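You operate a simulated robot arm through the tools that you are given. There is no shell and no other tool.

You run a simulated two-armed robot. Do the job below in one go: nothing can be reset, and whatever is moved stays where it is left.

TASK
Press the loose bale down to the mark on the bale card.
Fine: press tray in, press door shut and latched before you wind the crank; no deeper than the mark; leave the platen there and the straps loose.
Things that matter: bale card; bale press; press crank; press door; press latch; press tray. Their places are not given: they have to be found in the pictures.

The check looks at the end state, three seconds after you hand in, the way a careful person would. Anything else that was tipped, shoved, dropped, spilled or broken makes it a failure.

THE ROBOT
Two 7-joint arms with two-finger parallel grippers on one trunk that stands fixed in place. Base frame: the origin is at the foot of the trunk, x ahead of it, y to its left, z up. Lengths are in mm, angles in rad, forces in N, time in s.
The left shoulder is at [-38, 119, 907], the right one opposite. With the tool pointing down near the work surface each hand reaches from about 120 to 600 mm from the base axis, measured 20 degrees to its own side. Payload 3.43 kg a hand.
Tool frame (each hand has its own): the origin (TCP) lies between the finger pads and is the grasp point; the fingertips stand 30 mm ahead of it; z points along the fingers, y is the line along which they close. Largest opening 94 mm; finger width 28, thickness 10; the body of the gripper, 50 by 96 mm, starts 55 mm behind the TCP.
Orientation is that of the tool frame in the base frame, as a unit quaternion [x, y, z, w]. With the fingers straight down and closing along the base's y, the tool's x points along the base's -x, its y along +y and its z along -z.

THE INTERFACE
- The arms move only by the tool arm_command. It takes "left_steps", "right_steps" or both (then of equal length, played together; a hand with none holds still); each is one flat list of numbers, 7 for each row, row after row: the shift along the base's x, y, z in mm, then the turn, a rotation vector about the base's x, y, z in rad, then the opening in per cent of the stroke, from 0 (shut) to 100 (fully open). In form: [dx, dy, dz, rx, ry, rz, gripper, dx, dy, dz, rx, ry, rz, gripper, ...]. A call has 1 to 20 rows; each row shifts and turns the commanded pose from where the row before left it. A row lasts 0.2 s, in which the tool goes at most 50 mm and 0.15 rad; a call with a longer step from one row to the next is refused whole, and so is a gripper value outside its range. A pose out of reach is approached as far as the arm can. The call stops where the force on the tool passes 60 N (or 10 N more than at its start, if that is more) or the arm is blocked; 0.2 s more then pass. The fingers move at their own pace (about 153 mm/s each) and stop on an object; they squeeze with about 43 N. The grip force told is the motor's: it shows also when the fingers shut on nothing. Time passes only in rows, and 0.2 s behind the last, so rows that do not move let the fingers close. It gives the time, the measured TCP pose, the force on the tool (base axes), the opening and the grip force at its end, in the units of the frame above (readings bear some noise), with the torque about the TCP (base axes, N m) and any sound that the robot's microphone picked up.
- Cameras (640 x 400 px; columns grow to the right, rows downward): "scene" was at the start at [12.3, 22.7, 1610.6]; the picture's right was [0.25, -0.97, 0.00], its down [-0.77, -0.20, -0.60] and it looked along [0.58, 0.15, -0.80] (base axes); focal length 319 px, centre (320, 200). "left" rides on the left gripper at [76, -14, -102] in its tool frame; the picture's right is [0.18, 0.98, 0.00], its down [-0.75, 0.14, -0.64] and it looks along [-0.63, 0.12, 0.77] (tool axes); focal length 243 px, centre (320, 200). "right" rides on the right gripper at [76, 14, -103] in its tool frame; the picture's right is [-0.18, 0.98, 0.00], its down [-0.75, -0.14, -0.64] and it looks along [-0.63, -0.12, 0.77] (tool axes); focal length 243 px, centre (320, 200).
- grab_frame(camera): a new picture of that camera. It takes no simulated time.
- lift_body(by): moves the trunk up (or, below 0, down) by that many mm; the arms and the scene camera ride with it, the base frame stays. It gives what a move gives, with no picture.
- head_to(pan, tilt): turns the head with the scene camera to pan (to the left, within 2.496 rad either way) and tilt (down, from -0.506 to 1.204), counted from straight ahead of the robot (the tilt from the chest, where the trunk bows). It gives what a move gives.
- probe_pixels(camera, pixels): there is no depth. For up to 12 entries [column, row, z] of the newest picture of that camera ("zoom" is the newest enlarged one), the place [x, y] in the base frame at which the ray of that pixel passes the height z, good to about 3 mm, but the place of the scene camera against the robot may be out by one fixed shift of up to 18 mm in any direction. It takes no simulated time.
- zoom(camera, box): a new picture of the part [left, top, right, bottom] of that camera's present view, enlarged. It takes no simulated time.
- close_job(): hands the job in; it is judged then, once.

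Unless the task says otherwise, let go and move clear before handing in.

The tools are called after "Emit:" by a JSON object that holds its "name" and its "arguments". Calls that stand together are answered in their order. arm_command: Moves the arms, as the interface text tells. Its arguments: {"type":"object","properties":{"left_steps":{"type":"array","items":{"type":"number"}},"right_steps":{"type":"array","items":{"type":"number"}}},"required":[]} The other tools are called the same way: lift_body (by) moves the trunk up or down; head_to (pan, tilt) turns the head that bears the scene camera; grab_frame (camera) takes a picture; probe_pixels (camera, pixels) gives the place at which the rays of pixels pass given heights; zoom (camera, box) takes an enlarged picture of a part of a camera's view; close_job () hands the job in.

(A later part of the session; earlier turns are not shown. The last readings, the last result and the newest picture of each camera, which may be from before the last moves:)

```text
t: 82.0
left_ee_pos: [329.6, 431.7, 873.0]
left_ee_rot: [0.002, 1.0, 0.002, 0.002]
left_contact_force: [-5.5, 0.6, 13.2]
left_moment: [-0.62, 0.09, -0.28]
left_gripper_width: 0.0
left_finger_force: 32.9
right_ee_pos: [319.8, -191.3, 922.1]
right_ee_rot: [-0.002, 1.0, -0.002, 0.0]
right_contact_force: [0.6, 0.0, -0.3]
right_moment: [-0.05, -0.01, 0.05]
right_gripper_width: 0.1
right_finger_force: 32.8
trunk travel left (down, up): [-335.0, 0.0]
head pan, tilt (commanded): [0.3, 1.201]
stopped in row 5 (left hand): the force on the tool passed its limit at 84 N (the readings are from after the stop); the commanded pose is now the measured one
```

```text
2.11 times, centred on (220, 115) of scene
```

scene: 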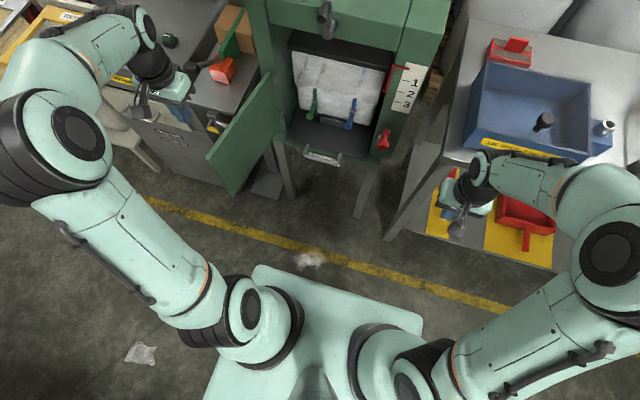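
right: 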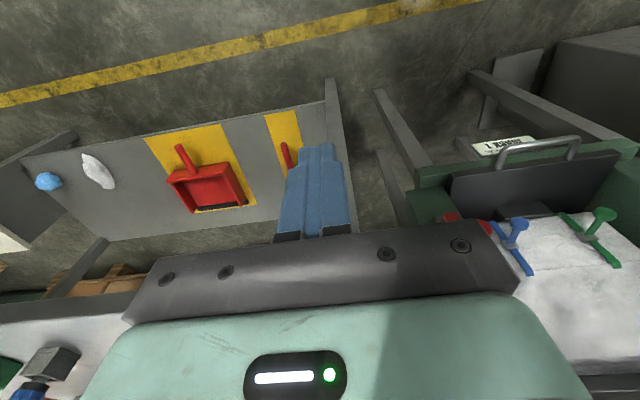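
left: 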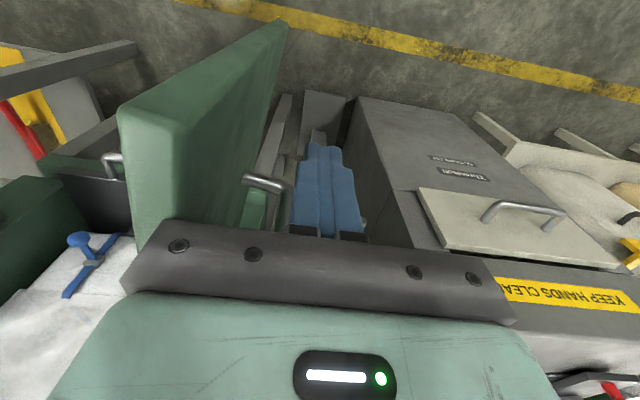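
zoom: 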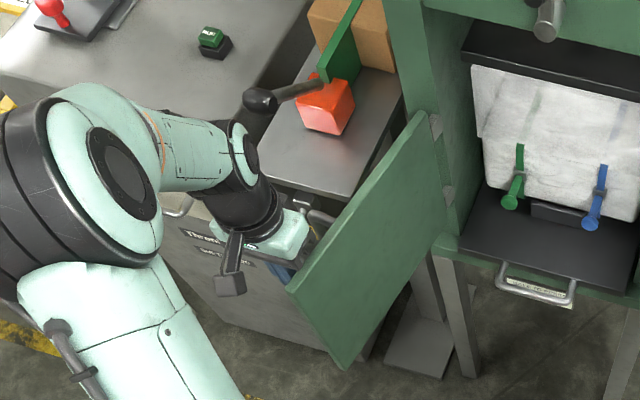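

The gripper body's right edge landed on the door's top edge (upward force, moment about x), so the door top is at about z≈928, higher than I assumed. I'll lift 20 mm, which still leaves about 65 mm of finger behind the door.

Emit:
{"name": "arm_command", "arguments": {"left_steps": [0, 0, 12, 0, 0, 0, 0, 0, 0, 10, 0, 0, 0, 0, 0, 0, 0, 0, 0, 0, 0]}}

Emit:
{"name": "grab_frame", "arguments": {"camera": "left"}}

```text
t: 82.8
left_ee_pos: [330.2, 431.7, 894.2]
left_ee_rot: [0.0, 1.0, 0.001, 0.001]
left_contact_force: [0.0, -0.4, 0.4]
left_moment: [0.03, 0.0, -0.01]
left_gripper_width: 0.0
left_finger_force: 33.4
right_ee_pos: [321.0, -190.8, 922.2]
right_ee_rot: [0.0, 1.0, -0.002, 0.0]
right_contact_force: [0.5, 0.6, -0.4]
right_moment: [0.01, 0.02, -0.01]
right_gripper_width: 0.0
right_finger_force: 32.9
trunk travel left (down, up): [-335.0, 0.0]
head pan, tilt (commanded): [0.3, 1.201]
```

```text
taken
```

left: 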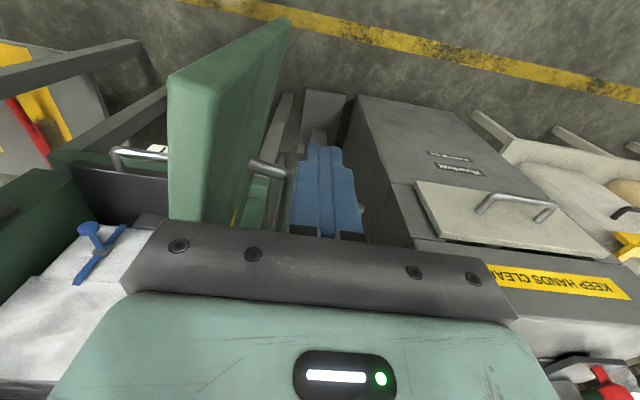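

Free again. Now I'll push the door's outer face toward -y along its swing arc in small steps.

Emit:
{"name": "arm_command", "arguments": {"left_steps": [3, -16, 0, 0, 0, 0, 0, 3, -16, 0, 0, 0, 0, 0, -2, -11, 0, 0, 0, 0, 0, -2, -11, 0, 0, 0, 0, 0, -2, -11, 0, 0, 0, 0, 0, 0, -11, 0, 0, 0, 0, 0, 0, -12, 0, 0, 0, 0, 0, 0, -12, 0, 0, 0, 0, 0]}}

Emit:
{"name": "grab_frame", "arguments": {"camera": "left"}}

Emit:
{"name": "grab_frame", "arguments": {"camera": "scene"}}

```text
t: 84.6
left_ee_pos: [330.2, 332.2, 894.0]
left_ee_rot: [0.002, 1.0, 0.0, 0.002]
left_contact_force: [-0.4, 0.9, -0.5]
left_moment: [0.01, 0.0, -0.01]
left_gripper_width: 0.0
left_finger_force: 33.3
right_ee_pos: [321.0, -191.7, 921.8]
right_ee_rot: [0.0, 1.0, -0.003, 0.0]
right_contact_force: [0.8, -0.5, 0.6]
right_moment: [0.0, 0.01, 0.02]
right_gripper_width: 0.4
right_finger_force: 32.4
trunk travel left (down, up): [-335.0, 0.0]
head pan, tilt (commanded): [0.3, 1.201]
```

```text
taken
```

left: 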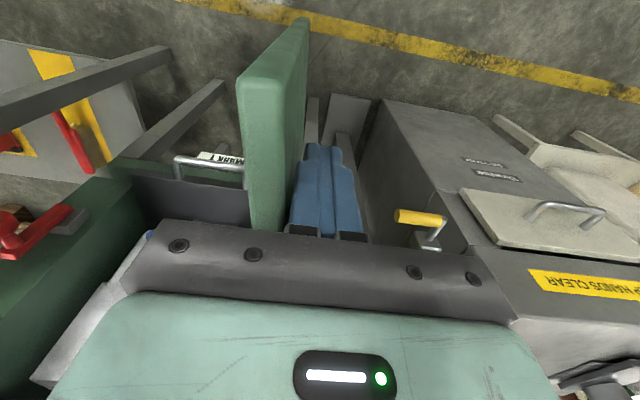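

```text
taken
```

scene: 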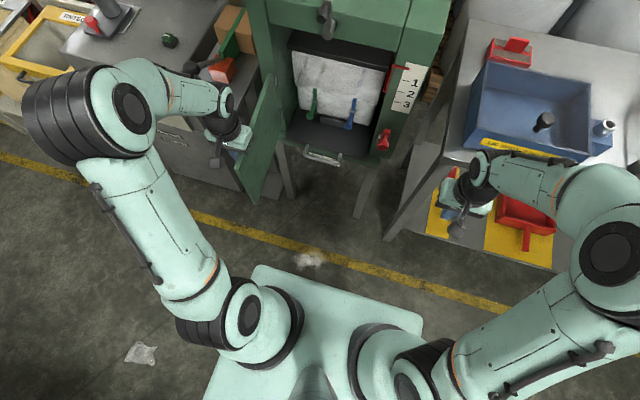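

The door swings freely with the push (force under 1 N). I'll continue along the arc.

Emit:
{"name": "arm_command", "arguments": {"left_steps": [1, -12.5, 0, 0, 0, 0, 0, 1, -12.5, 0, 0, 0, 0, 0, 2, -12.5, 0, 0, 0, 0, 0, 2, -12.5, 0, 0, 0, 0, 0, 4, -12, 0, 0, 0, 0, 0, 4, -12, 0, 0, 0, 0, 0, 4, -12, 0, 0, 0, 0, 0, 6, -11, 0, 0, 0, 0, 0, 6, -11, 0, 0, 0, 0, 0, 7, -11, 0, 0, 0, 0, 0]}}

Emit:
{"name": "grab_frame", "arguments": {"camera": "left"}}

Emit:
{"name": "grab_frame", "arguments": {"camera": "scene"}}

Emit:
{"name": "grab_frame", "arguments": {"camera": "right"}}

```text
t: 86.8
left_ee_pos: [368.1, 213.2, 893.8]
left_ee_rot: [0.001, 1.0, 0.001, 0.001]
left_contact_force: [0.3, -0.8, -0.9]
left_moment: [0.0, 0.0, 0.0]
left_gripper_width: 0.2
left_finger_force: 32.6
right_ee_pos: [321.5, -192.1, 921.9]
right_ee_rot: [0.0, 1.0, -0.003, -0.001]
right_contact_force: [-0.1, 0.1, -0.2]
right_moment: [-0.01, 0.01, 0.02]
right_gripper_width: 0.0
right_finger_force: 33.0
trunk travel left (down, up): [-335.0, 0.0]
head pan, tilt (commanded): [0.3, 1.201]
```

```text
taken
```

left: 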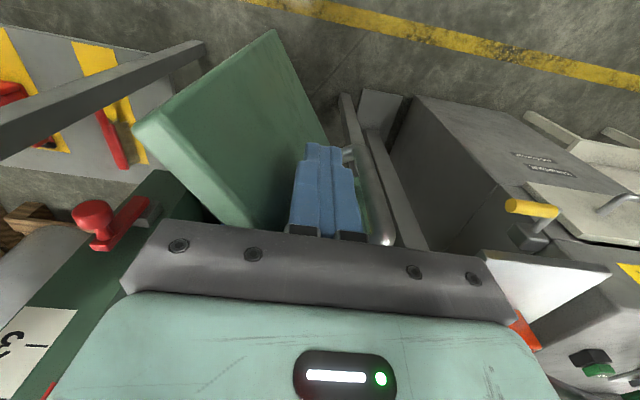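

```text
taken
```

scene: 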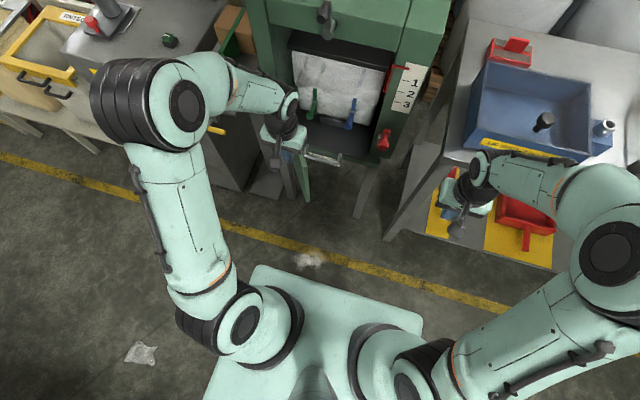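

```text
taken
```

right: 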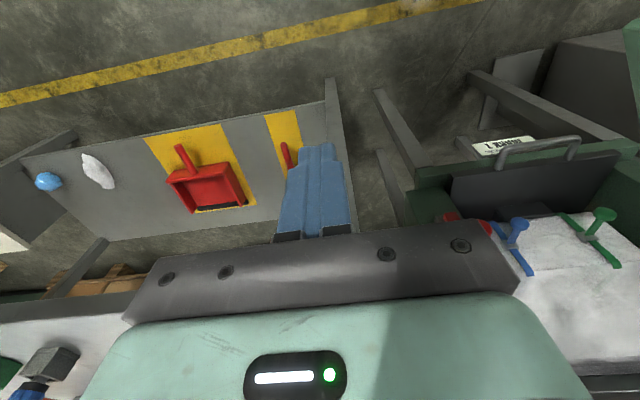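

The door is now about halfway shut, with the fingers between its free edge and the handle. I'll continue the arc while pitching the fingers forward so the wrist stays back, away from the crank and within reach.

Emit:
{"name": "arm_command", "arguments": {"left_steps": [8, -9.7, 0, 0, -0.05, 0, 0, 8, -9.7, 0, 0, -0.05, 0, 0, 8, -9.7, 0, 0, -0.05, 0, 0, 9.5, -8.2, 0, 0, -0.05, 0, 0, 9.5, -8.2, 0, 0, -0.05, 0, 0, 9.5, -8.2, 0, 0, -0.05, 0, 0, 0, 0, 0, 0, 0, 0, 0]}}

Emit:
{"name": "grab_frame", "arguments": {"camera": "left"}}

Emit:
{"name": "grab_frame", "arguments": {"camera": "scene"}}

```text
t: 88.4
left_ee_pos: [420.4, 160.0, 894.1]
left_ee_rot: [0.001, 0.988, 0.0, 0.152]
left_contact_force: [-1.0, -0.1, 0.8]
left_moment: [0.0, -0.02, -0.01]
left_gripper_width: 0.1
left_finger_force: 33.3
right_ee_pos: [320.1, -191.4, 922.5]
right_ee_rot: [0.001, 1.0, -0.002, -0.001]
right_contact_force: [-0.1, 0.8, -0.1]
right_moment: [-0.03, 0.0, 0.03]
right_gripper_width: 0.0
right_finger_force: 33.5
trunk travel left (down, up): [-335.0, 0.0]
head pan, tilt (commanded): [0.3, 1.201]
```

```text
taken
```

left: 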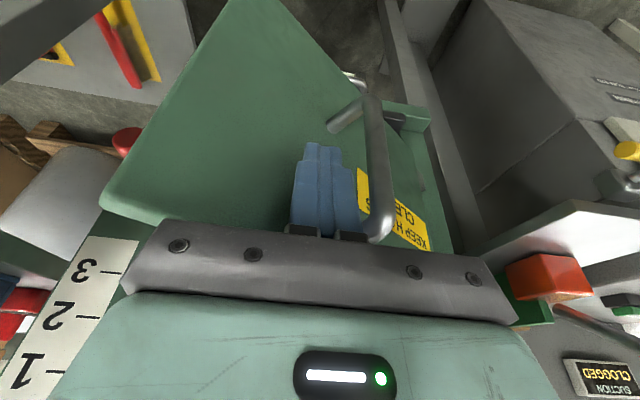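

```text
taken
```

scene: 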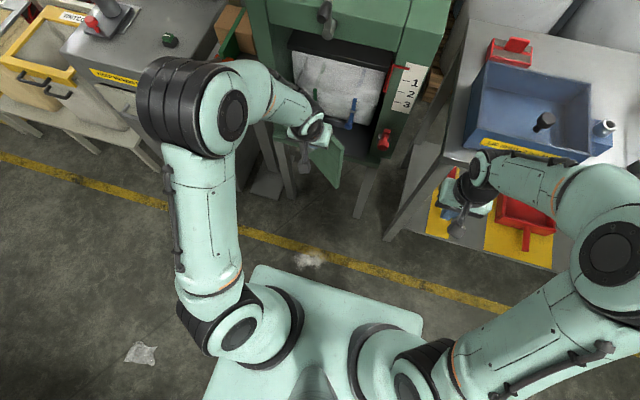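

The door is following; the handle bar at (380,170) stays beside the fingers. I'll continue toward closed.

Emit:
{"name": "arm_command", "arguments": {"left_steps": [10.8, -6.4, 0, 0, -0.04, 0, 0, 10.8, -6.4, 0, 0, -0.04, 0, 0, 10.8, -6.4, 0, 0, -0.04, 0, 0, 11.7, -4.4, 0, 0, -0.04, 0, 0, 11.7, -4.4, 0, 0, -0.04, 0, 0, 0, 0, 0, 0, 0, 0, 0]}}

Emit:
{"name": "grab_frame", "arguments": {"camera": "left"}}

Emit:
{"name": "grab_frame", "arguments": {"camera": "scene"}}

Emit:
{"name": "zoom", "arguments": {"camera": "scene", "box": [240, 20, 440, 200]}}

```text
t: 89.8
left_ee_pos: [475.6, 130.0, 892.4]
left_ee_rot: [0.002, 0.968, 0.0, 0.25]
left_contact_force: [-0.8, -2.6, -1.6]
left_moment: [0.05, 0.0, 0.01]
left_gripper_width: 0.0
left_finger_force: 33.0
right_ee_pos: [320.9, -191.3, 922.9]
right_ee_rot: [-0.001, 1.0, -0.003, -0.002]
right_contact_force: [-0.1, -0.2, 0.6]
right_moment: [-0.03, 0.0, 0.01]
right_gripper_width: 0.0
right_finger_force: 33.2
trunk travel left (down, up): [-335.0, 0.0]
head pan, tilt (commanded): [0.3, 1.201]
```

```text
taken
```

left: 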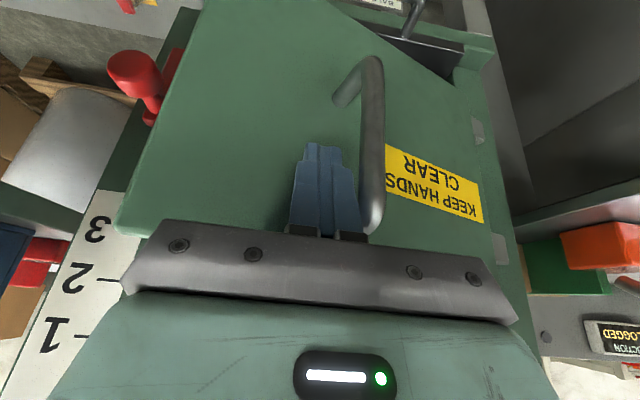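

```text
taken
```

scene: 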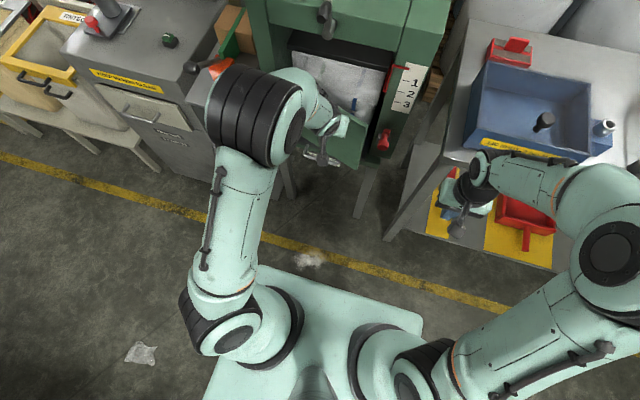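

```text
2.22 times, centred on (340, 110) of scene
```

zoom: 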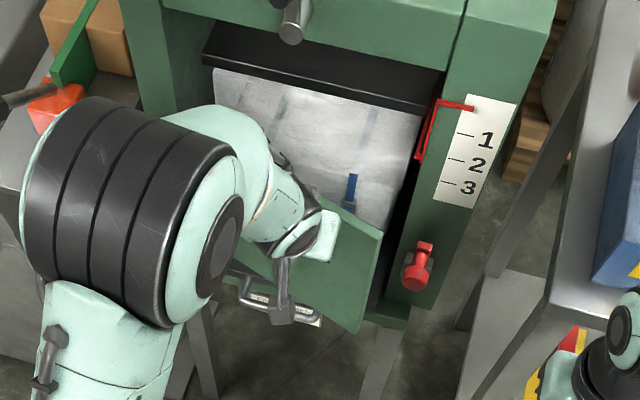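

The door is nearly shut, its free edge approaching the right post beside the red latch at (417,262) in the zoom. I'll continue slowly with attention to the force.

Emit:
{"name": "arm_command", "arguments": {"left_steps": [9, -3, 0, 0, -0.04, 0, 0, 9, -2.5, 0, 0, -0.04, 0, 0, 8, -2, 0, 0, 0, 0, 0, 6, -1, 0, 0, 0, 0, 0, 6, -1, 0, 0, 0, 0, 0, 0, 0, 0, 0, 0, 0, 0]}}

Emit:
{"name": "grab_frame", "arguments": {"camera": "left"}}

Emit:
{"name": "grab_frame", "arguments": {"camera": "scene"}}

Emit:
{"name": "zoom", "arguments": {"camera": "scene", "box": [240, 20, 440, 200]}}

```text
t: 91.2
left_ee_pos: [514.5, 116.4, 892.9]
left_ee_rot: [0.004, 0.958, -0.001, 0.286]
left_contact_force: [-8.2, -25.4, -17.4]
left_moment: [0.18, 0.03, -0.06]
left_gripper_width: 0.0
left_finger_force: 33.0
right_ee_pos: [321.6, -193.1, 920.6]
right_ee_rot: [0.0, 1.0, -0.001, -0.001]
right_contact_force: [-0.7, 0.1, -0.2]
right_moment: [0.01, -0.01, -0.01]
right_gripper_width: 0.0
right_finger_force: 32.9
trunk travel left (down, up): [-335.0, 0.0]
head pan, tilt (commanded): [0.3, 1.201]
```

```text
taken
```

left: 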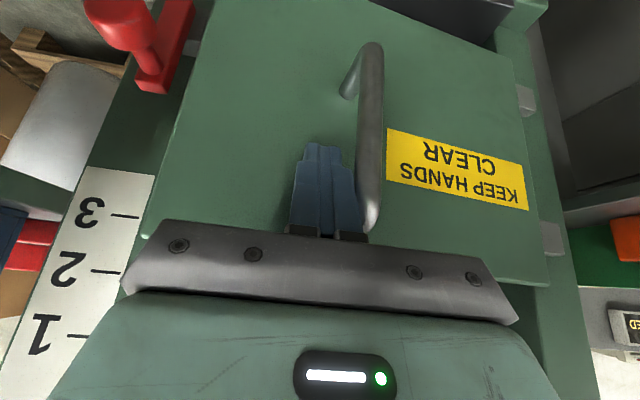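

```text
taken
```

scene: 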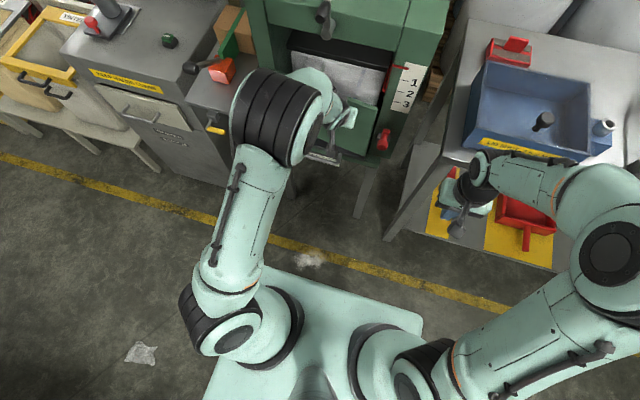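

```text
2.22 times, centred on (340, 110) of scene
```

zoom: 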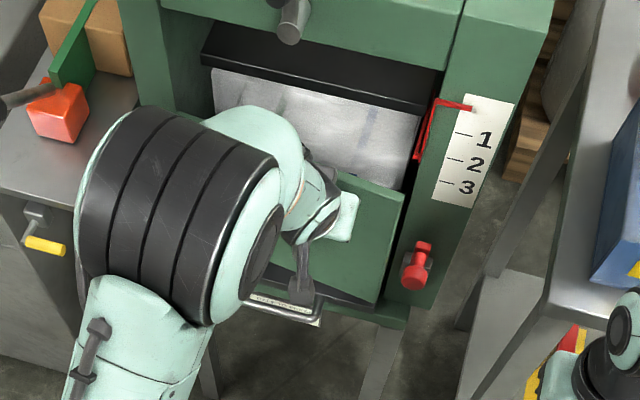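

The -y force of 25 N shows the finger is pinched against the door handle on its +y side. I'll shift the hand toward -y to relieve it, then press the door the rest of the way.

Emit:
{"name": "arm_command", "arguments": {"left_steps": [-3, -8, 2, 0, 0, 0, 0, 0, -8, 0, 0, 0, 0, 0, 0, -6, 0, 0, 0, 0, 0, 0, 0, 0, 0, 0, 0, 0]}}

Emit:
{"name": "arm_command", "arguments": {"left_steps": [5, 0, 0, 0, 0, 0, 0, 5, 0, 0, 0, 0, 0, 0, 5, 0, 0, 0, 0, 0, 0, 5, 0, 0, 0, 0, 0, 0, 0, 0, 0, 0, 0, 0, 0]}}

Emit:
{"name": "grab_frame", "arguments": {"camera": "left"}}

Emit:
{"name": "zoom", "arguments": {"camera": "scene", "box": [240, 20, 440, 200]}}

```text
t: 92.2
left_ee_pos: [512.3, 100.0, 897.3]
left_ee_rot: [0.0, 0.958, 0.002, 0.287]
left_contact_force: [0.1, 0.1, 0.3]
left_moment: [-0.02, 0.01, 0.04]
left_gripper_width: 0.3
left_finger_force: 33.4
right_ee_pos: [321.1, -191.6, 921.8]
right_ee_rot: [0.001, 1.0, -0.002, -0.001]
right_contact_force: [-0.1, -0.4, 0.6]
right_moment: [0.01, -0.03, -0.02]
right_gripper_width: 0.1
right_finger_force: 33.1
trunk travel left (down, up): [-335.0, 0.0]
head pan, tilt (commanded): [0.3, 1.201]
```

```text
t: 93.4
left_ee_pos: [531.0, 101.5, 896.4]
left_ee_rot: [0.001, 0.958, 0.002, 0.287]
left_contact_force: [-0.2, -1.0, 0.0]
left_moment: [0.01, -0.02, -0.04]
left_gripper_width: 0.1
left_finger_force: 32.6
right_ee_pos: [321.3, -191.8, 922.4]
right_ee_rot: [0.0, 1.0, -0.003, -0.001]
right_contact_force: [0.1, 0.7, 0.2]
right_moment: [0.01, 0.0, -0.01]
right_gripper_width: 0.0
right_finger_force: 33.1
trunk travel left (down, up): [-335.0, 0.0]
head pan, tilt (commanded): [0.3, 1.201]
```

```text
taken
```

left: 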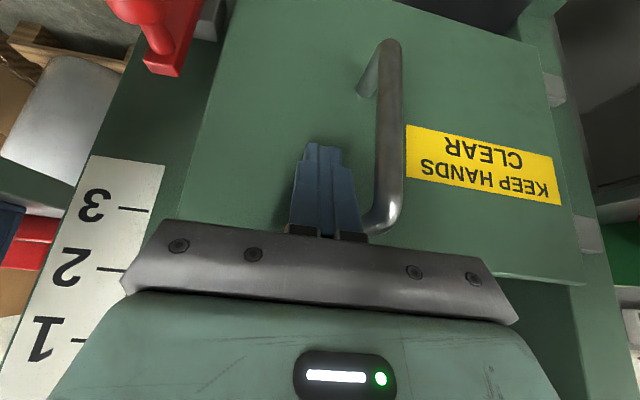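

```text
2.22 times, centred on (340, 110) of scene
```

zoom: 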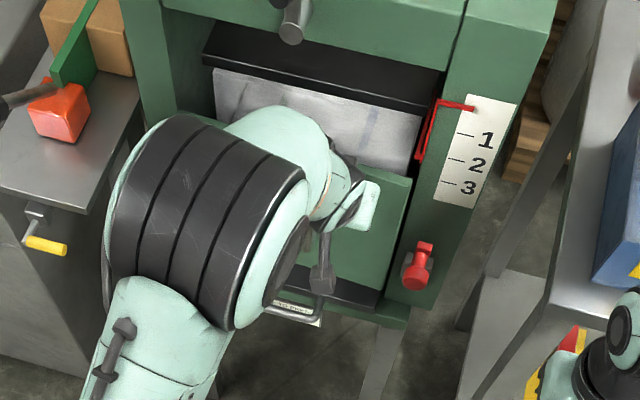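

The hand is free of the handle and pushing the door lightly. I'll go on in 4 mm steps until it seats.

Emit:
{"name": "arm_command", "arguments": {"left_steps": [4, 0, 0, 0, 0, 0, 0, 4, 0, 0, 0, 0, 0, 0, 4, 0, 0, 0, 0, 0, 0, 4, 0, 0, 0, 0, 0, 0, 4, 0, 0, 0, 0, 0, 0]}}

Emit:
{"name": "grab_frame", "arguments": {"camera": "left"}}

Emit:
{"name": "zoom", "arguments": {"camera": "scene", "box": [240, 20, 440, 200]}}

```text
t: 94.6
left_ee_pos: [544.6, 99.1, 895.4]
left_ee_rot: [0.0, 0.958, 0.003, 0.285]
left_contact_force: [-33.0, 3.1, 9.1]
left_moment: [-0.13, 0.31, 0.09]
left_gripper_width: 0.1
left_finger_force: 32.5
right_ee_pos: [317.3, -191.3, 924.3]
right_ee_rot: [-0.001, 1.0, -0.003, 0.001]
right_contact_force: [-0.5, -1.1, -0.4]
right_moment: [-0.01, 0.03, -0.03]
right_gripper_width: 0.0
right_finger_force: 32.8
trunk travel left (down, up): [-335.0, 0.0]
head pan, tilt (commanded): [0.3, 1.201]
```

```text
taken
```

left: 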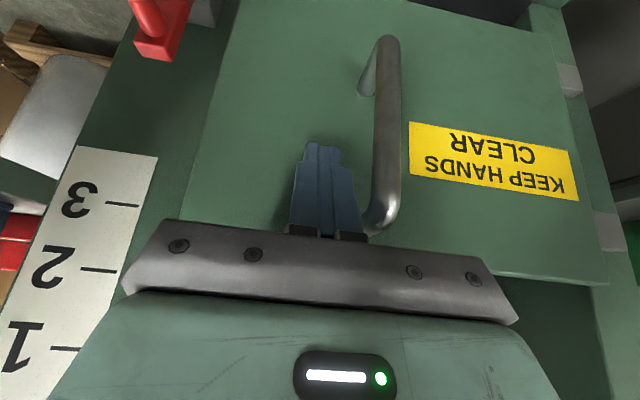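

```text
2.22 times, centred on (340, 110) of scene
```

zoom: 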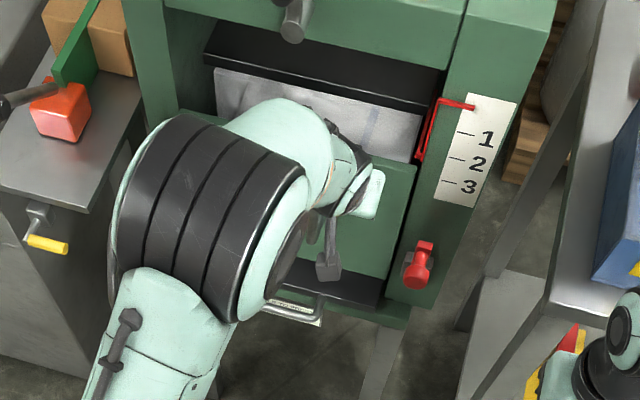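

The door resists with 33 N at x≈545 and looks flush, so it's seated. I'll ease the left hand slightly but keep holding it, and bring the right hand with open fingers to view the latch closely.

Emit:
{"name": "arm_command", "arguments": {"left_steps": [-3, 0, 0, 0, 0, 0, 0, 0, 0, 0, 0, 0, 0, 0, 0, 0, 0, 0, 0, 0, 0, 0, 0, 0, 0, 0, 0, 0, 0, 0, 0, 0, 0, 0, 0, 0, 0, 0, 0, 0, 0, 0, 0, 0, 0, 0, 0, 0, 0], "right_steps": [0, 0, 40, 0, 0, 0, 100, 27, 22, 0, 0, 0, 0, 100, 27, 22, 0, 0, 0, 0, 100, 27, 22, 0, 0, 0, 0, 100, 27, 22, 0, 0, 0, 0, 100, 27, 22, 0, 0, 0, 0, 100, 27, 22, 0, 0, 0, 0, 100]}}

Emit:
{"name": "grab_frame", "arguments": {"camera": "right"}}

Emit:
{"name": "grab_frame", "arguments": {"camera": "scene"}}

```text
t: 96.2
left_ee_pos: [546.1, 97.8, 896.6]
left_ee_rot: [0.0, 0.958, 0.001, 0.286]
left_contact_force: [-19.9, -0.6, -3.5]
left_moment: [0.02, 0.44, -0.01]
left_gripper_width: 0.0
left_finger_force: 33.2
right_ee_pos: [481.2, -60.0, 963.3]
right_ee_rot: [0.0, 1.0, -0.004, 0.0]
right_contact_force: [0.0, 0.1, -0.3]
right_moment: [0.02, 0.0, -0.02]
right_gripper_width: 94.1
right_finger_force: 0.1
trunk travel left (down, up): [-335.0, 0.0]
head pan, tilt (commanded): [0.3, 1.201]
```

```text
taken
```

right: 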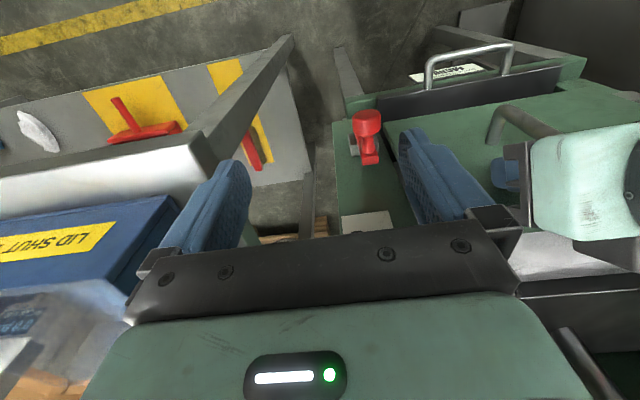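

```text
taken
```

scene: 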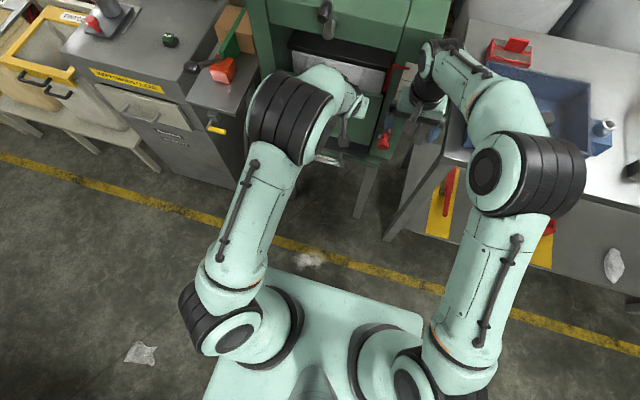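

Emit:
{"name": "zoom", "arguments": {"camera": "right", "box": [320, 80, 440, 240]}}

Emit:
{"name": "probe_pixels", "arguments": {"camera": "right", "pixels": [[367, 122, 750], [367, 122, 800], [367, 122, 850], [370, 158, 750], [370, 158, 800], [370, 158, 850], [398, 110, 750], [398, 110, 800]]}}

```text
2.50 times, centred on (380, 160) of right
```

zoom: 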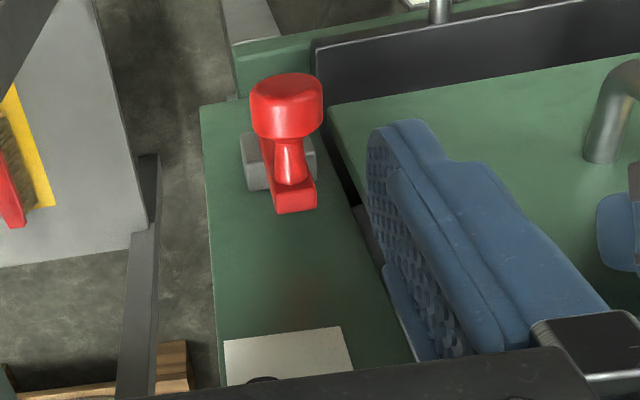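

```text
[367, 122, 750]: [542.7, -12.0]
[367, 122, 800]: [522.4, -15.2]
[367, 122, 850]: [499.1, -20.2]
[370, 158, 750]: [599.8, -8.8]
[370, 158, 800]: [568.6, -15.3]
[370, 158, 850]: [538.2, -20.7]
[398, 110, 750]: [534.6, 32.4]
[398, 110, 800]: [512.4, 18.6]
```

The latch is a red bar on a grey bracket with a knob standing off it, near (522,-15,800–830). I'll probe the scale marks and look at the latch again from another angle to understand how it pivots.

Emit:
{"name": "probe_pixels", "arguments": {"camera": "scene", "pixels": [[405.5, 80.8, 950], [405.5, 80.8, 1000], [397.4, 102.4, 900], [397.4, 102.4, 950], [407.7, 68.6, 1000], [407.7, 68.6, 1050], [383, 140, 800], [383, 140, 850]]}}

Emit:
{"name": "zoom", "arguments": {"camera": "left", "box": [0, 0, 240, 150]}}

Emit:
{"name": "zoom", "arguments": {"camera": "scene", "box": [350, 100, 430, 170]}}

```text
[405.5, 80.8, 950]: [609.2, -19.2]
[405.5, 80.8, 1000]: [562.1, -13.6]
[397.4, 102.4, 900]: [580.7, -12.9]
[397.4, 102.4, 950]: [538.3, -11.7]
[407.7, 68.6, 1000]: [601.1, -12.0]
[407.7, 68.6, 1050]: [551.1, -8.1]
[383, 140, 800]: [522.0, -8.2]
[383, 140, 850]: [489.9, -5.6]
```

```text
2.67 times, centred on (120, 75) of left
```

zoom: 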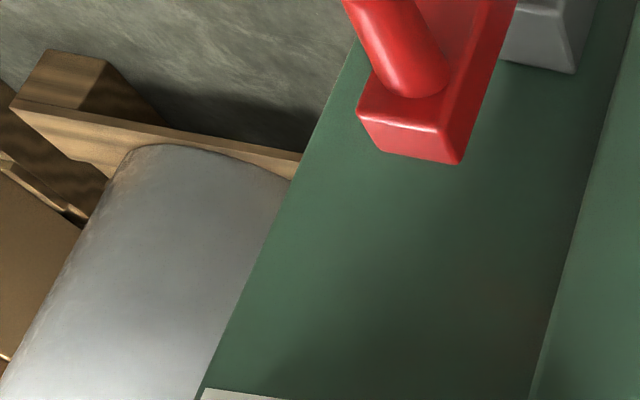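

```text
5.71 times, centred on (390, 135) of scene
```

zoom: 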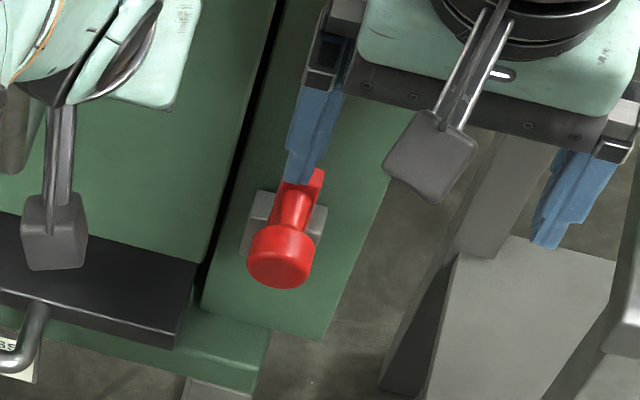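

The marks are about 39 mm apart, and the pointer is about one interval above mark 1. The latch bar pivots at the grey block, so its knob end must swing toward +y over the door edge. First I'll back the left hand off to make room and check that the door stays shut.

Emit:
{"name": "arm_command", "arguments": {"left_steps": [-8, 0, 0, 0, 0, 0, 0, -20, 0, 5, 0, 0, 0, 0, -35, 15, 10, 0, 0, 0, 0, -35, 25, 15, 0, 0, 0, 0, -35, 25, 15, 0, 0, 0, 0, -35, 30, 10, 0, 0, 0, 0, -20, 30, 10, 0, 0.1, 0, 0, 0, 30, 10, 0, 0.15, 0, 0, 0, 30, 10, 0, 0.15, 0, 0, 0, 0, 10, 0, 0.13, 0, 0]}}

Emit:
{"name": "grab_frame", "arguments": {"camera": "scene"}}

Emit:
{"name": "zoom", "arguments": {"camera": "scene", "box": [240, 20, 440, 200]}}

Emit:
{"name": "grab_frame", "arguments": {"camera": "left"}}

```text
t: 98.4
left_ee_pos: [359.0, 284.5, 992.2]
left_ee_rot: [0.0, 1.0, 0.001, 0.025]
left_contact_force: [-0.7, -0.7, 0.0]
left_moment: [0.01, 0.02, 0.03]
left_gripper_width: 0.0
left_finger_force: 33.3
right_ee_pos: [483.2, -60.0, 964.3]
right_ee_rot: [0.001, 1.0, -0.003, -0.001]
right_contact_force: [0.1, -0.2, 0.0]
right_moment: [0.0, -0.02, 0.01]
right_gripper_width: 93.9
right_finger_force: 0.1
trunk travel left (down, up): [-335.0, 0.0]
head pan, tilt (commanded): [0.3, 1.201]
```

```text
taken
```

scene: 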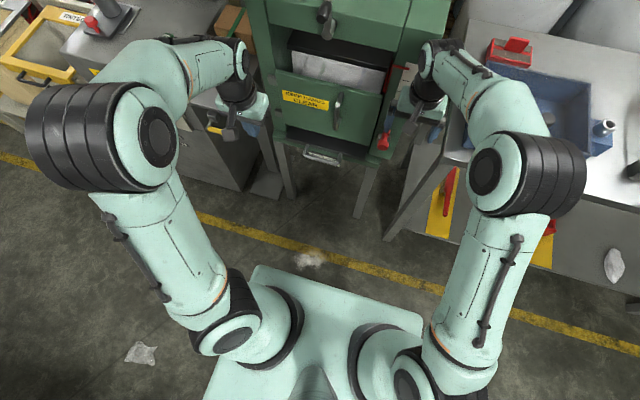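

```text
2.22 times, centred on (340, 110) of scene
```

zoom: 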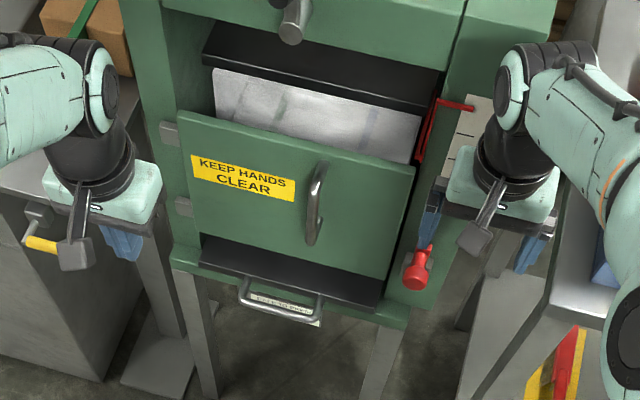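

```text
taken
```

left: 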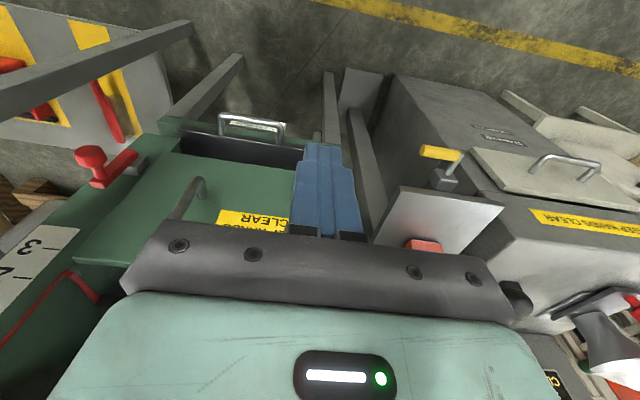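

The door stays shut by itself. I'll zoom the left view onto the latch at (105,165) to see its shape from the side.

Emit:
{"name": "zoom", "arguments": {"camera": "left", "box": [50, 130, 180, 210]}}

Emit:
{"name": "probe_pixels", "arguments": {"camera": "left", "pixels": [[90, 158, 750], [90, 158, 800], [90, 158, 850], [108, 180, 800], [108, 180, 850], [140, 163, 750], [140, 163, 800]]}}

```text
4.92 times, centred on (115, 170) of left
```

zoom: 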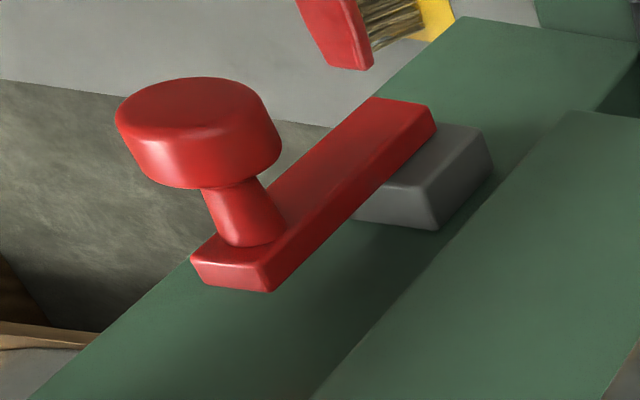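

```text
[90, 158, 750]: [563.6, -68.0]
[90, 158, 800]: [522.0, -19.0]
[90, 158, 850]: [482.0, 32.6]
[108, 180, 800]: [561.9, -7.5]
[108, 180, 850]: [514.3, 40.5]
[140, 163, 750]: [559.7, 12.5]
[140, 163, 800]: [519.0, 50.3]
```

Now the latch is clear: the bar's lower end pivots on the grey block and the knob sits at the upper end, at about (520, -15, 803). I'll probe the bar's ends to get the pivot height.

Emit:
{"name": "probe_pixels", "arguments": {"camera": "left", "pixels": [[97.8, 185.2, 800], [97.8, 185.2, 830], [132.3, 150.6, 730], [132.3, 150.6, 760], [125, 155, 760], [140, 163, 740], [103, 178, 800], [103, 178, 820]]}}

Emit:
{"name": "probe_pixels", "arguments": {"camera": "right", "pixels": [[370, 164, 820], [370, 164, 840], [352, 146, 760], [377, 143, 760], [363, 135, 760], [363, 135, 780]]}}

```text
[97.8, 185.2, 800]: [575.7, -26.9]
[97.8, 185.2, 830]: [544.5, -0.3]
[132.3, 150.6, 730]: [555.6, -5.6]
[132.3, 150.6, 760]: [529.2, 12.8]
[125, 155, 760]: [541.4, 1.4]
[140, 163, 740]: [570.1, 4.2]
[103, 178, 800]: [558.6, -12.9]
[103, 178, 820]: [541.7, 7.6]
```

```text
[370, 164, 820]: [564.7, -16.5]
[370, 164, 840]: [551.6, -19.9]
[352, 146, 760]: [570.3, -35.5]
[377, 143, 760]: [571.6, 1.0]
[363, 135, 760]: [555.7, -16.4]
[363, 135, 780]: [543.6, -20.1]
```

The bar spans z≈722–816 and pivots near z≈745, so the knob swings on a radius of about 58 mm. Before lowering the right hand beside the knob, I'll check the distance to the right table and blue box.

Emit:
{"name": "probe_pixels", "arguments": {"camera": "right", "pixels": [[205, 170, 750], [205, 170, 800], [293, 37, 750], [293, 37, 800], [180, 200, 850], [180, 200, 900], [160, 160, 780]]}}

Emit:
{"name": "zoom", "arguments": {"camera": "right", "box": [80, 20, 360, 240]}}

Emit:
{"name": "zoom", "arguments": {"camera": "scene", "box": [360, 40, 560, 240]}}

```text
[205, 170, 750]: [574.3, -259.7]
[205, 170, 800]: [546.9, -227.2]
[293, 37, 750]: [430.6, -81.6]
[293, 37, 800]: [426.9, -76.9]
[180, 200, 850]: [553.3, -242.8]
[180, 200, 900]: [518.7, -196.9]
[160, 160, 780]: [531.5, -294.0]
```

```text
1.82 times, centred on (220, 130) of right
```

zoom: 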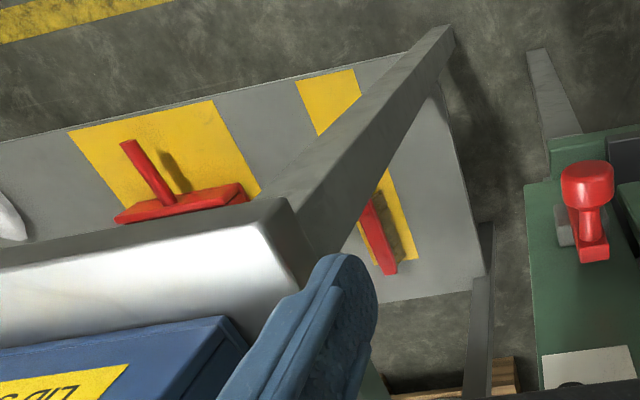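

```text
2.00 times, centred on (460, 140) of scene
```

zoom: 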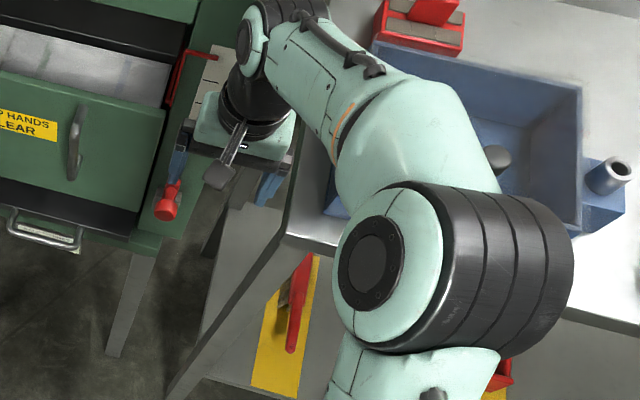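

The table corner lies around y≈-200, well clear. I'll close the right fingers, move to x≈520, y≈-68, and lower beside the knob.

Emit:
{"name": "arm_command", "arguments": {"right_steps": [12, -3, 0, 0, 0, 0, 0, 12, -3, 0, 0, 0, 0, 0, 12, -2, 0, 0, 0, 0, 0, 0, 0, -40, 0, 0, 0, 0, 0, 0, -40, 0, 0, 0, 0, 0, 0, -40, 0, 0, 0, 0, 0, 0, -38, 0, 0, 0, 0, 0, 0, 0, 0, 0, 0, 0]}}

Emit:
{"name": "grab_frame", "arguments": {"camera": "right"}}

Emit:
{"name": "grab_frame", "arguments": {"camera": "left"}}

```text
t: 100.2
left_ee_pos: [359.1, 284.3, 990.9]
left_ee_rot: [0.001, 1.0, 0.002, 0.027]
left_contact_force: [0.1, 0.4, 0.0]
left_moment: [0.03, 0.01, -0.02]
left_gripper_width: 0.0
left_finger_force: 32.7
right_ee_pos: [518.4, -67.8, 805.0]
right_ee_rot: [0.001, 1.0, -0.002, -0.001]
right_contact_force: [0.0, 0.2, 0.7]
right_moment: [0.0, 0.02, 0.04]
right_gripper_width: 0.0
right_finger_force: 33.0
trunk travel left (down, up): [-335.0, 0.0]
head pan, tilt (commanded): [0.3, 1.201]
```

```text
taken
```

right: 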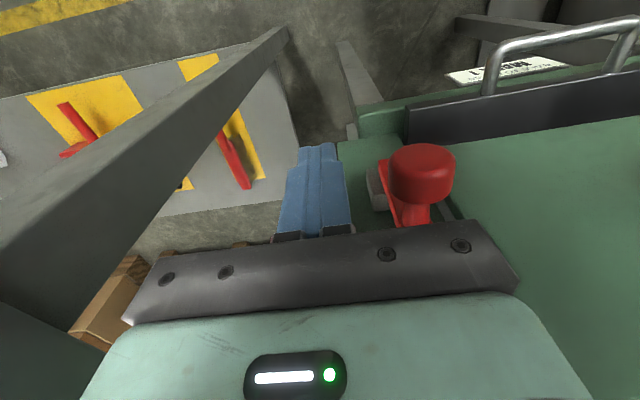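

```text
taken
```

left: 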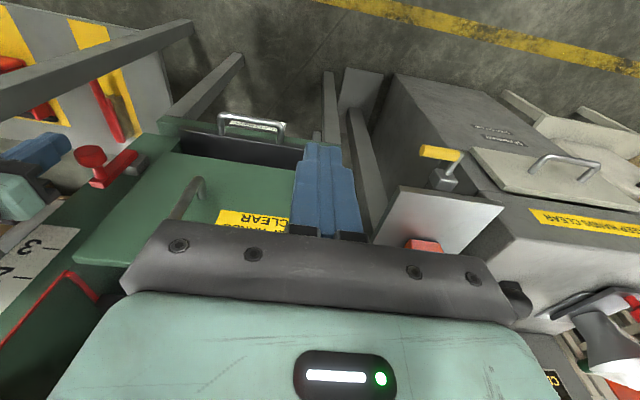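

The fingers stand just right of the knob at (420,175). I'll push it toward +y in small steps.

Emit:
{"name": "arm_command", "arguments": {"right_steps": [0, 7, 0, 0, 0, 0, 0, 0, 7, 0, 0, 0, 0, 0, 0, 6, 0, 0, 0, 0, 0, 0, 6, 0, 0, 0, 0, 0, 0, 6, -1, 0, 0, 0, 0, 0, 6, -1, 0, 0, 0, 0, 0, 6, -2, 0, 0, 0, 0]}}

Emit:
{"name": "grab_frame", "arguments": {"camera": "right"}}

Emit:
{"name": "grab_frame", "arguments": {"camera": "left"}}

```text
t: 101.8
left_ee_pos: [359.7, 285.2, 990.9]
left_ee_rot: [0.001, 1.0, 0.001, 0.026]
left_contact_force: [0.1, -0.2, -0.3]
left_moment: [0.02, -0.04, 0.03]
left_gripper_width: 0.3
left_finger_force: 32.7
right_ee_pos: [519.0, -23.8, 801.9]
right_ee_rot: [0.0, 1.0, -0.002, 0.0]
right_contact_force: [-0.6, 0.0, 0.1]
right_moment: [0.0, 0.01, 0.01]
right_gripper_width: 0.0
right_finger_force: 32.8
trunk travel left (down, up): [-335.0, 0.0]
head pan, tilt (commanded): [0.3, 1.201]
```

```text
taken
```

right: 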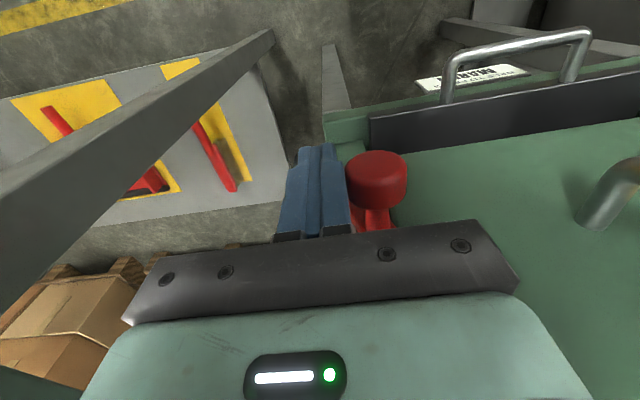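

```text
taken
```

left: 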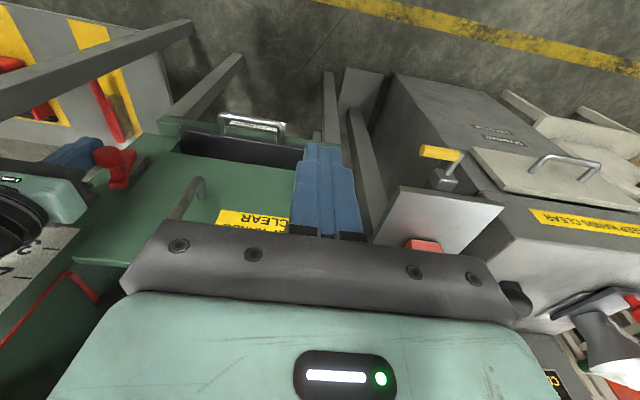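

The knob is swinging toward the door: in the left view it moved from (90,158) to (118,165). I'll keep pushing with a gradual descent.

Emit:
{"name": "arm_command", "arguments": {"right_steps": [0, 6, -3, 0, 0, 0, 0, 0, 6, -3, 0, 0, 0, 0, 0, 6, -4, 0, 0, 0, 0, 0, 5, -5, 0, 0, 0, 0, 0, 4, -5, 0, 0, 0, 0, 0, 0, 0, 0, 0, 0, 0]}}

Emit:
{"name": "grab_frame", "arguments": {"camera": "right"}}

Emit:
{"name": "grab_frame", "arguments": {"camera": "left"}}

Emit:
{"name": "zoom", "arguments": {"camera": "left", "box": [50, 120, 210, 220]}}

```text
t: 103.2
left_ee_pos: [359.6, 284.4, 991.3]
left_ee_rot: [0.001, 1.0, 0.001, 0.026]
left_contact_force: [-0.1, -0.2, -0.1]
left_moment: [0.04, -0.01, 0.01]
left_gripper_width: 0.0
left_finger_force: 33.3
right_ee_pos: [517.8, 3.0, 780.3]
right_ee_rot: [0.0, 1.0, -0.003, 0.0]
right_contact_force: [-0.9, -0.5, -0.5]
right_moment: [-0.03, 0.0, 0.02]
right_gripper_width: 0.0
right_finger_force: 33.0
trunk travel left (down, up): [-335.0, 0.0]
head pan, tilt (commanded): [0.3, 1.201]
```

```text
taken
```

right: 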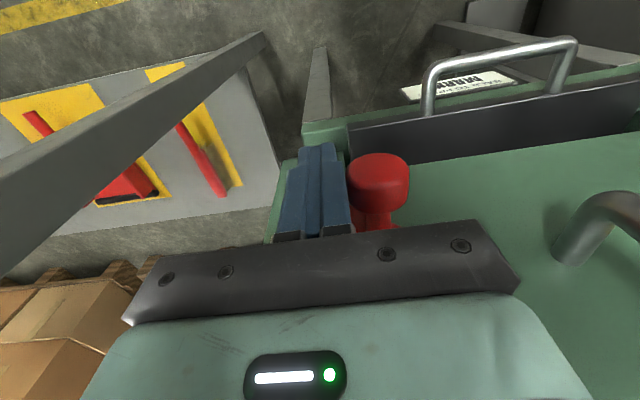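

```text
taken
```

left: 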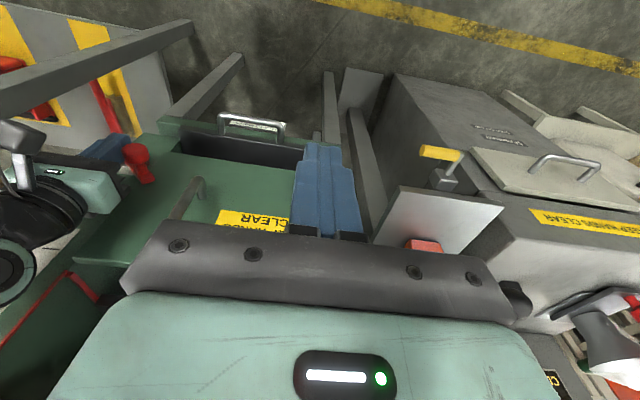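

```text
4.00 times, centred on (130, 170) of left
```

zoom: 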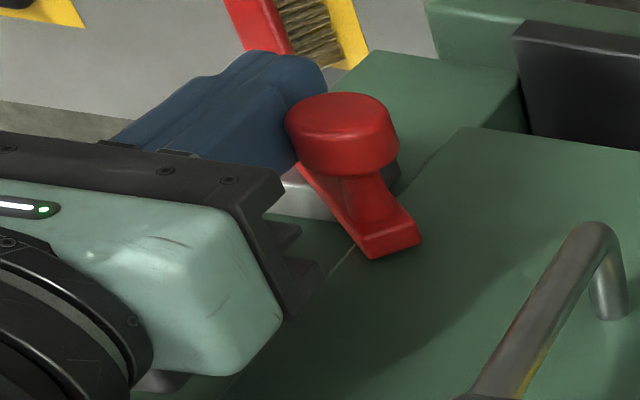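

The bar has turned roughly 50° and the force is tiny. I'll push a bit further sideways, then finish from above.

Emit:
{"name": "arm_command", "arguments": {"right_steps": [0, 3, -5, 0, 0, 0, 0, 0, 3, -5, 0, 0, 0, 0, 0, 2, -5, 0, 0, 0, 0, 0, 0, 0, 0, 0, 0, 0]}}

Emit:
{"name": "grab_frame", "arguments": {"camera": "right"}}

Emit:
{"name": "grab_frame", "arguments": {"camera": "left"}}

Emit:
{"name": "zoom", "arguments": {"camera": "left", "box": [50, 120, 210, 220]}}

```text
t: 104.2
left_ee_pos: [360.0, 283.6, 990.3]
left_ee_rot: [0.0, 1.0, 0.001, 0.027]
left_contact_force: [-0.3, -0.8, 0.1]
left_moment: [0.0, -0.01, 0.02]
left_gripper_width: 0.1
left_finger_force: 33.3
right_ee_pos: [519.5, 11.4, 765.6]
right_ee_rot: [-0.001, 1.0, -0.003, -0.001]
right_contact_force: [0.6, -0.4, -1.0]
right_moment: [-0.01, 0.0, 0.04]
right_gripper_width: 0.0
right_finger_force: 33.5
trunk travel left (down, up): [-335.0, 0.0]
head pan, tilt (commanded): [0.3, 1.201]
```

```text
taken
```

right: 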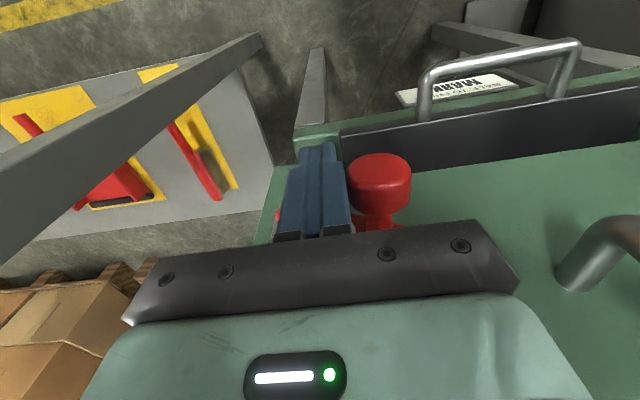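

```text
taken
```

left: 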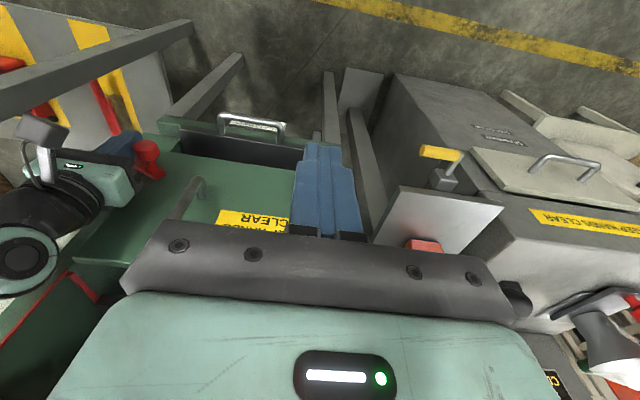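

```text
4.00 times, centred on (130, 170) of left
```

zoom: 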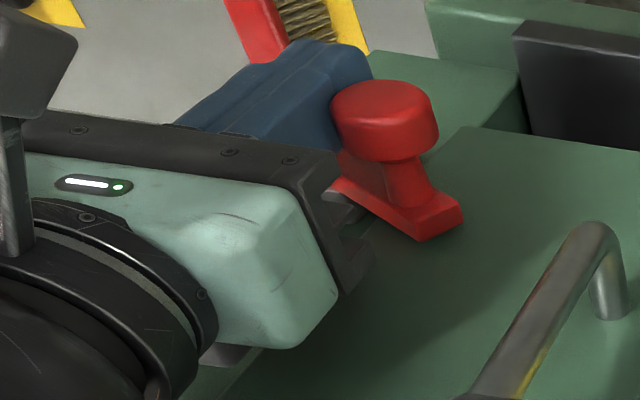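

The bar now crosses onto the door face. I'll step off sideways, rise, move above the knob (y≈40) and push it down to its stop.

Emit:
{"name": "arm_command", "arguments": {"right_steps": [0, -8, 0, 0, 0, 0, 0, 0, 0, 35, 0, 0, 0, 0, 0, 0, 40, 0, 0, 0, 0, 0, 18, 0, 0, 0, 0, 0, 0, 18, 0, 0, 0, 0, 0, 0, 0, 0, 0, 0, 0, 0]}}

Emit:
{"name": "grab_frame", "arguments": {"camera": "left"}}

Emit:
{"name": "zoom", "arguments": {"camera": "left", "box": [50, 120, 210, 220]}}

Emit:
{"name": "grab_frame", "arguments": {"camera": "right"}}

```text
t: 105.6
left_ee_pos: [359.7, 284.4, 991.0]
left_ee_rot: [0.001, 1.0, 0.001, 0.027]
left_contact_force: [0.5, -0.4, -0.1]
left_moment: [-0.06, -0.02, -0.02]
left_gripper_width: 0.0
left_finger_force: 33.3
right_ee_pos: [519.8, 38.8, 839.5]
right_ee_rot: [0.001, 1.0, -0.003, -0.001]
right_contact_force: [0.4, 0.0, -0.3]
right_moment: [0.01, -0.03, 0.04]
right_gripper_width: 0.0
right_finger_force: 33.2
trunk travel left (down, up): [-335.0, 0.0]
head pan, tilt (commanded): [0.3, 1.201]
```

```text
taken
```

left: 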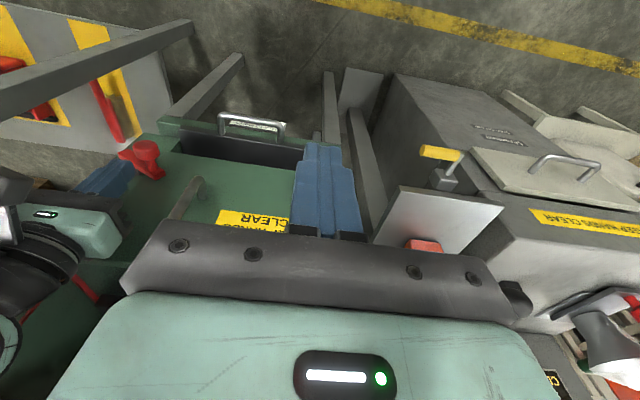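

```text
4.00 times, centred on (130, 170) of left
```

zoom: 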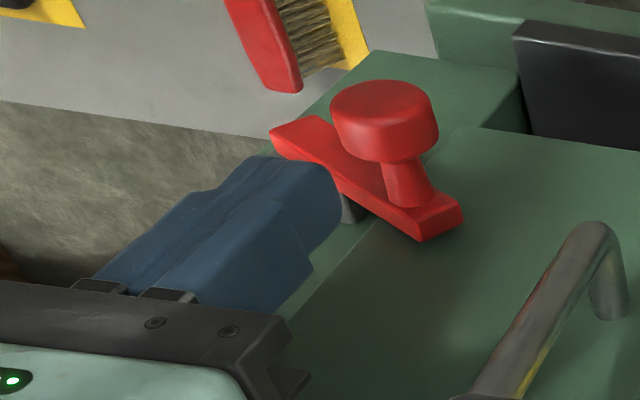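

```text
taken
```

right: 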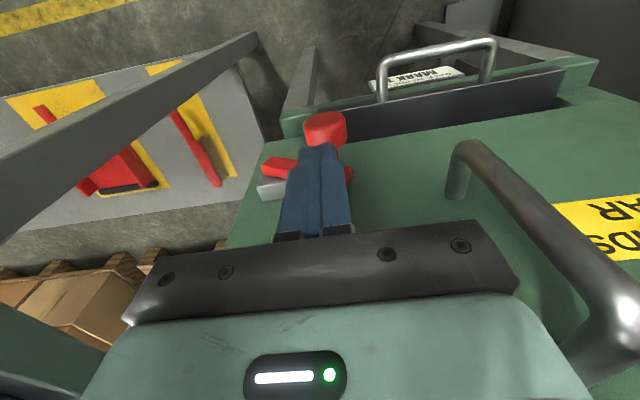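

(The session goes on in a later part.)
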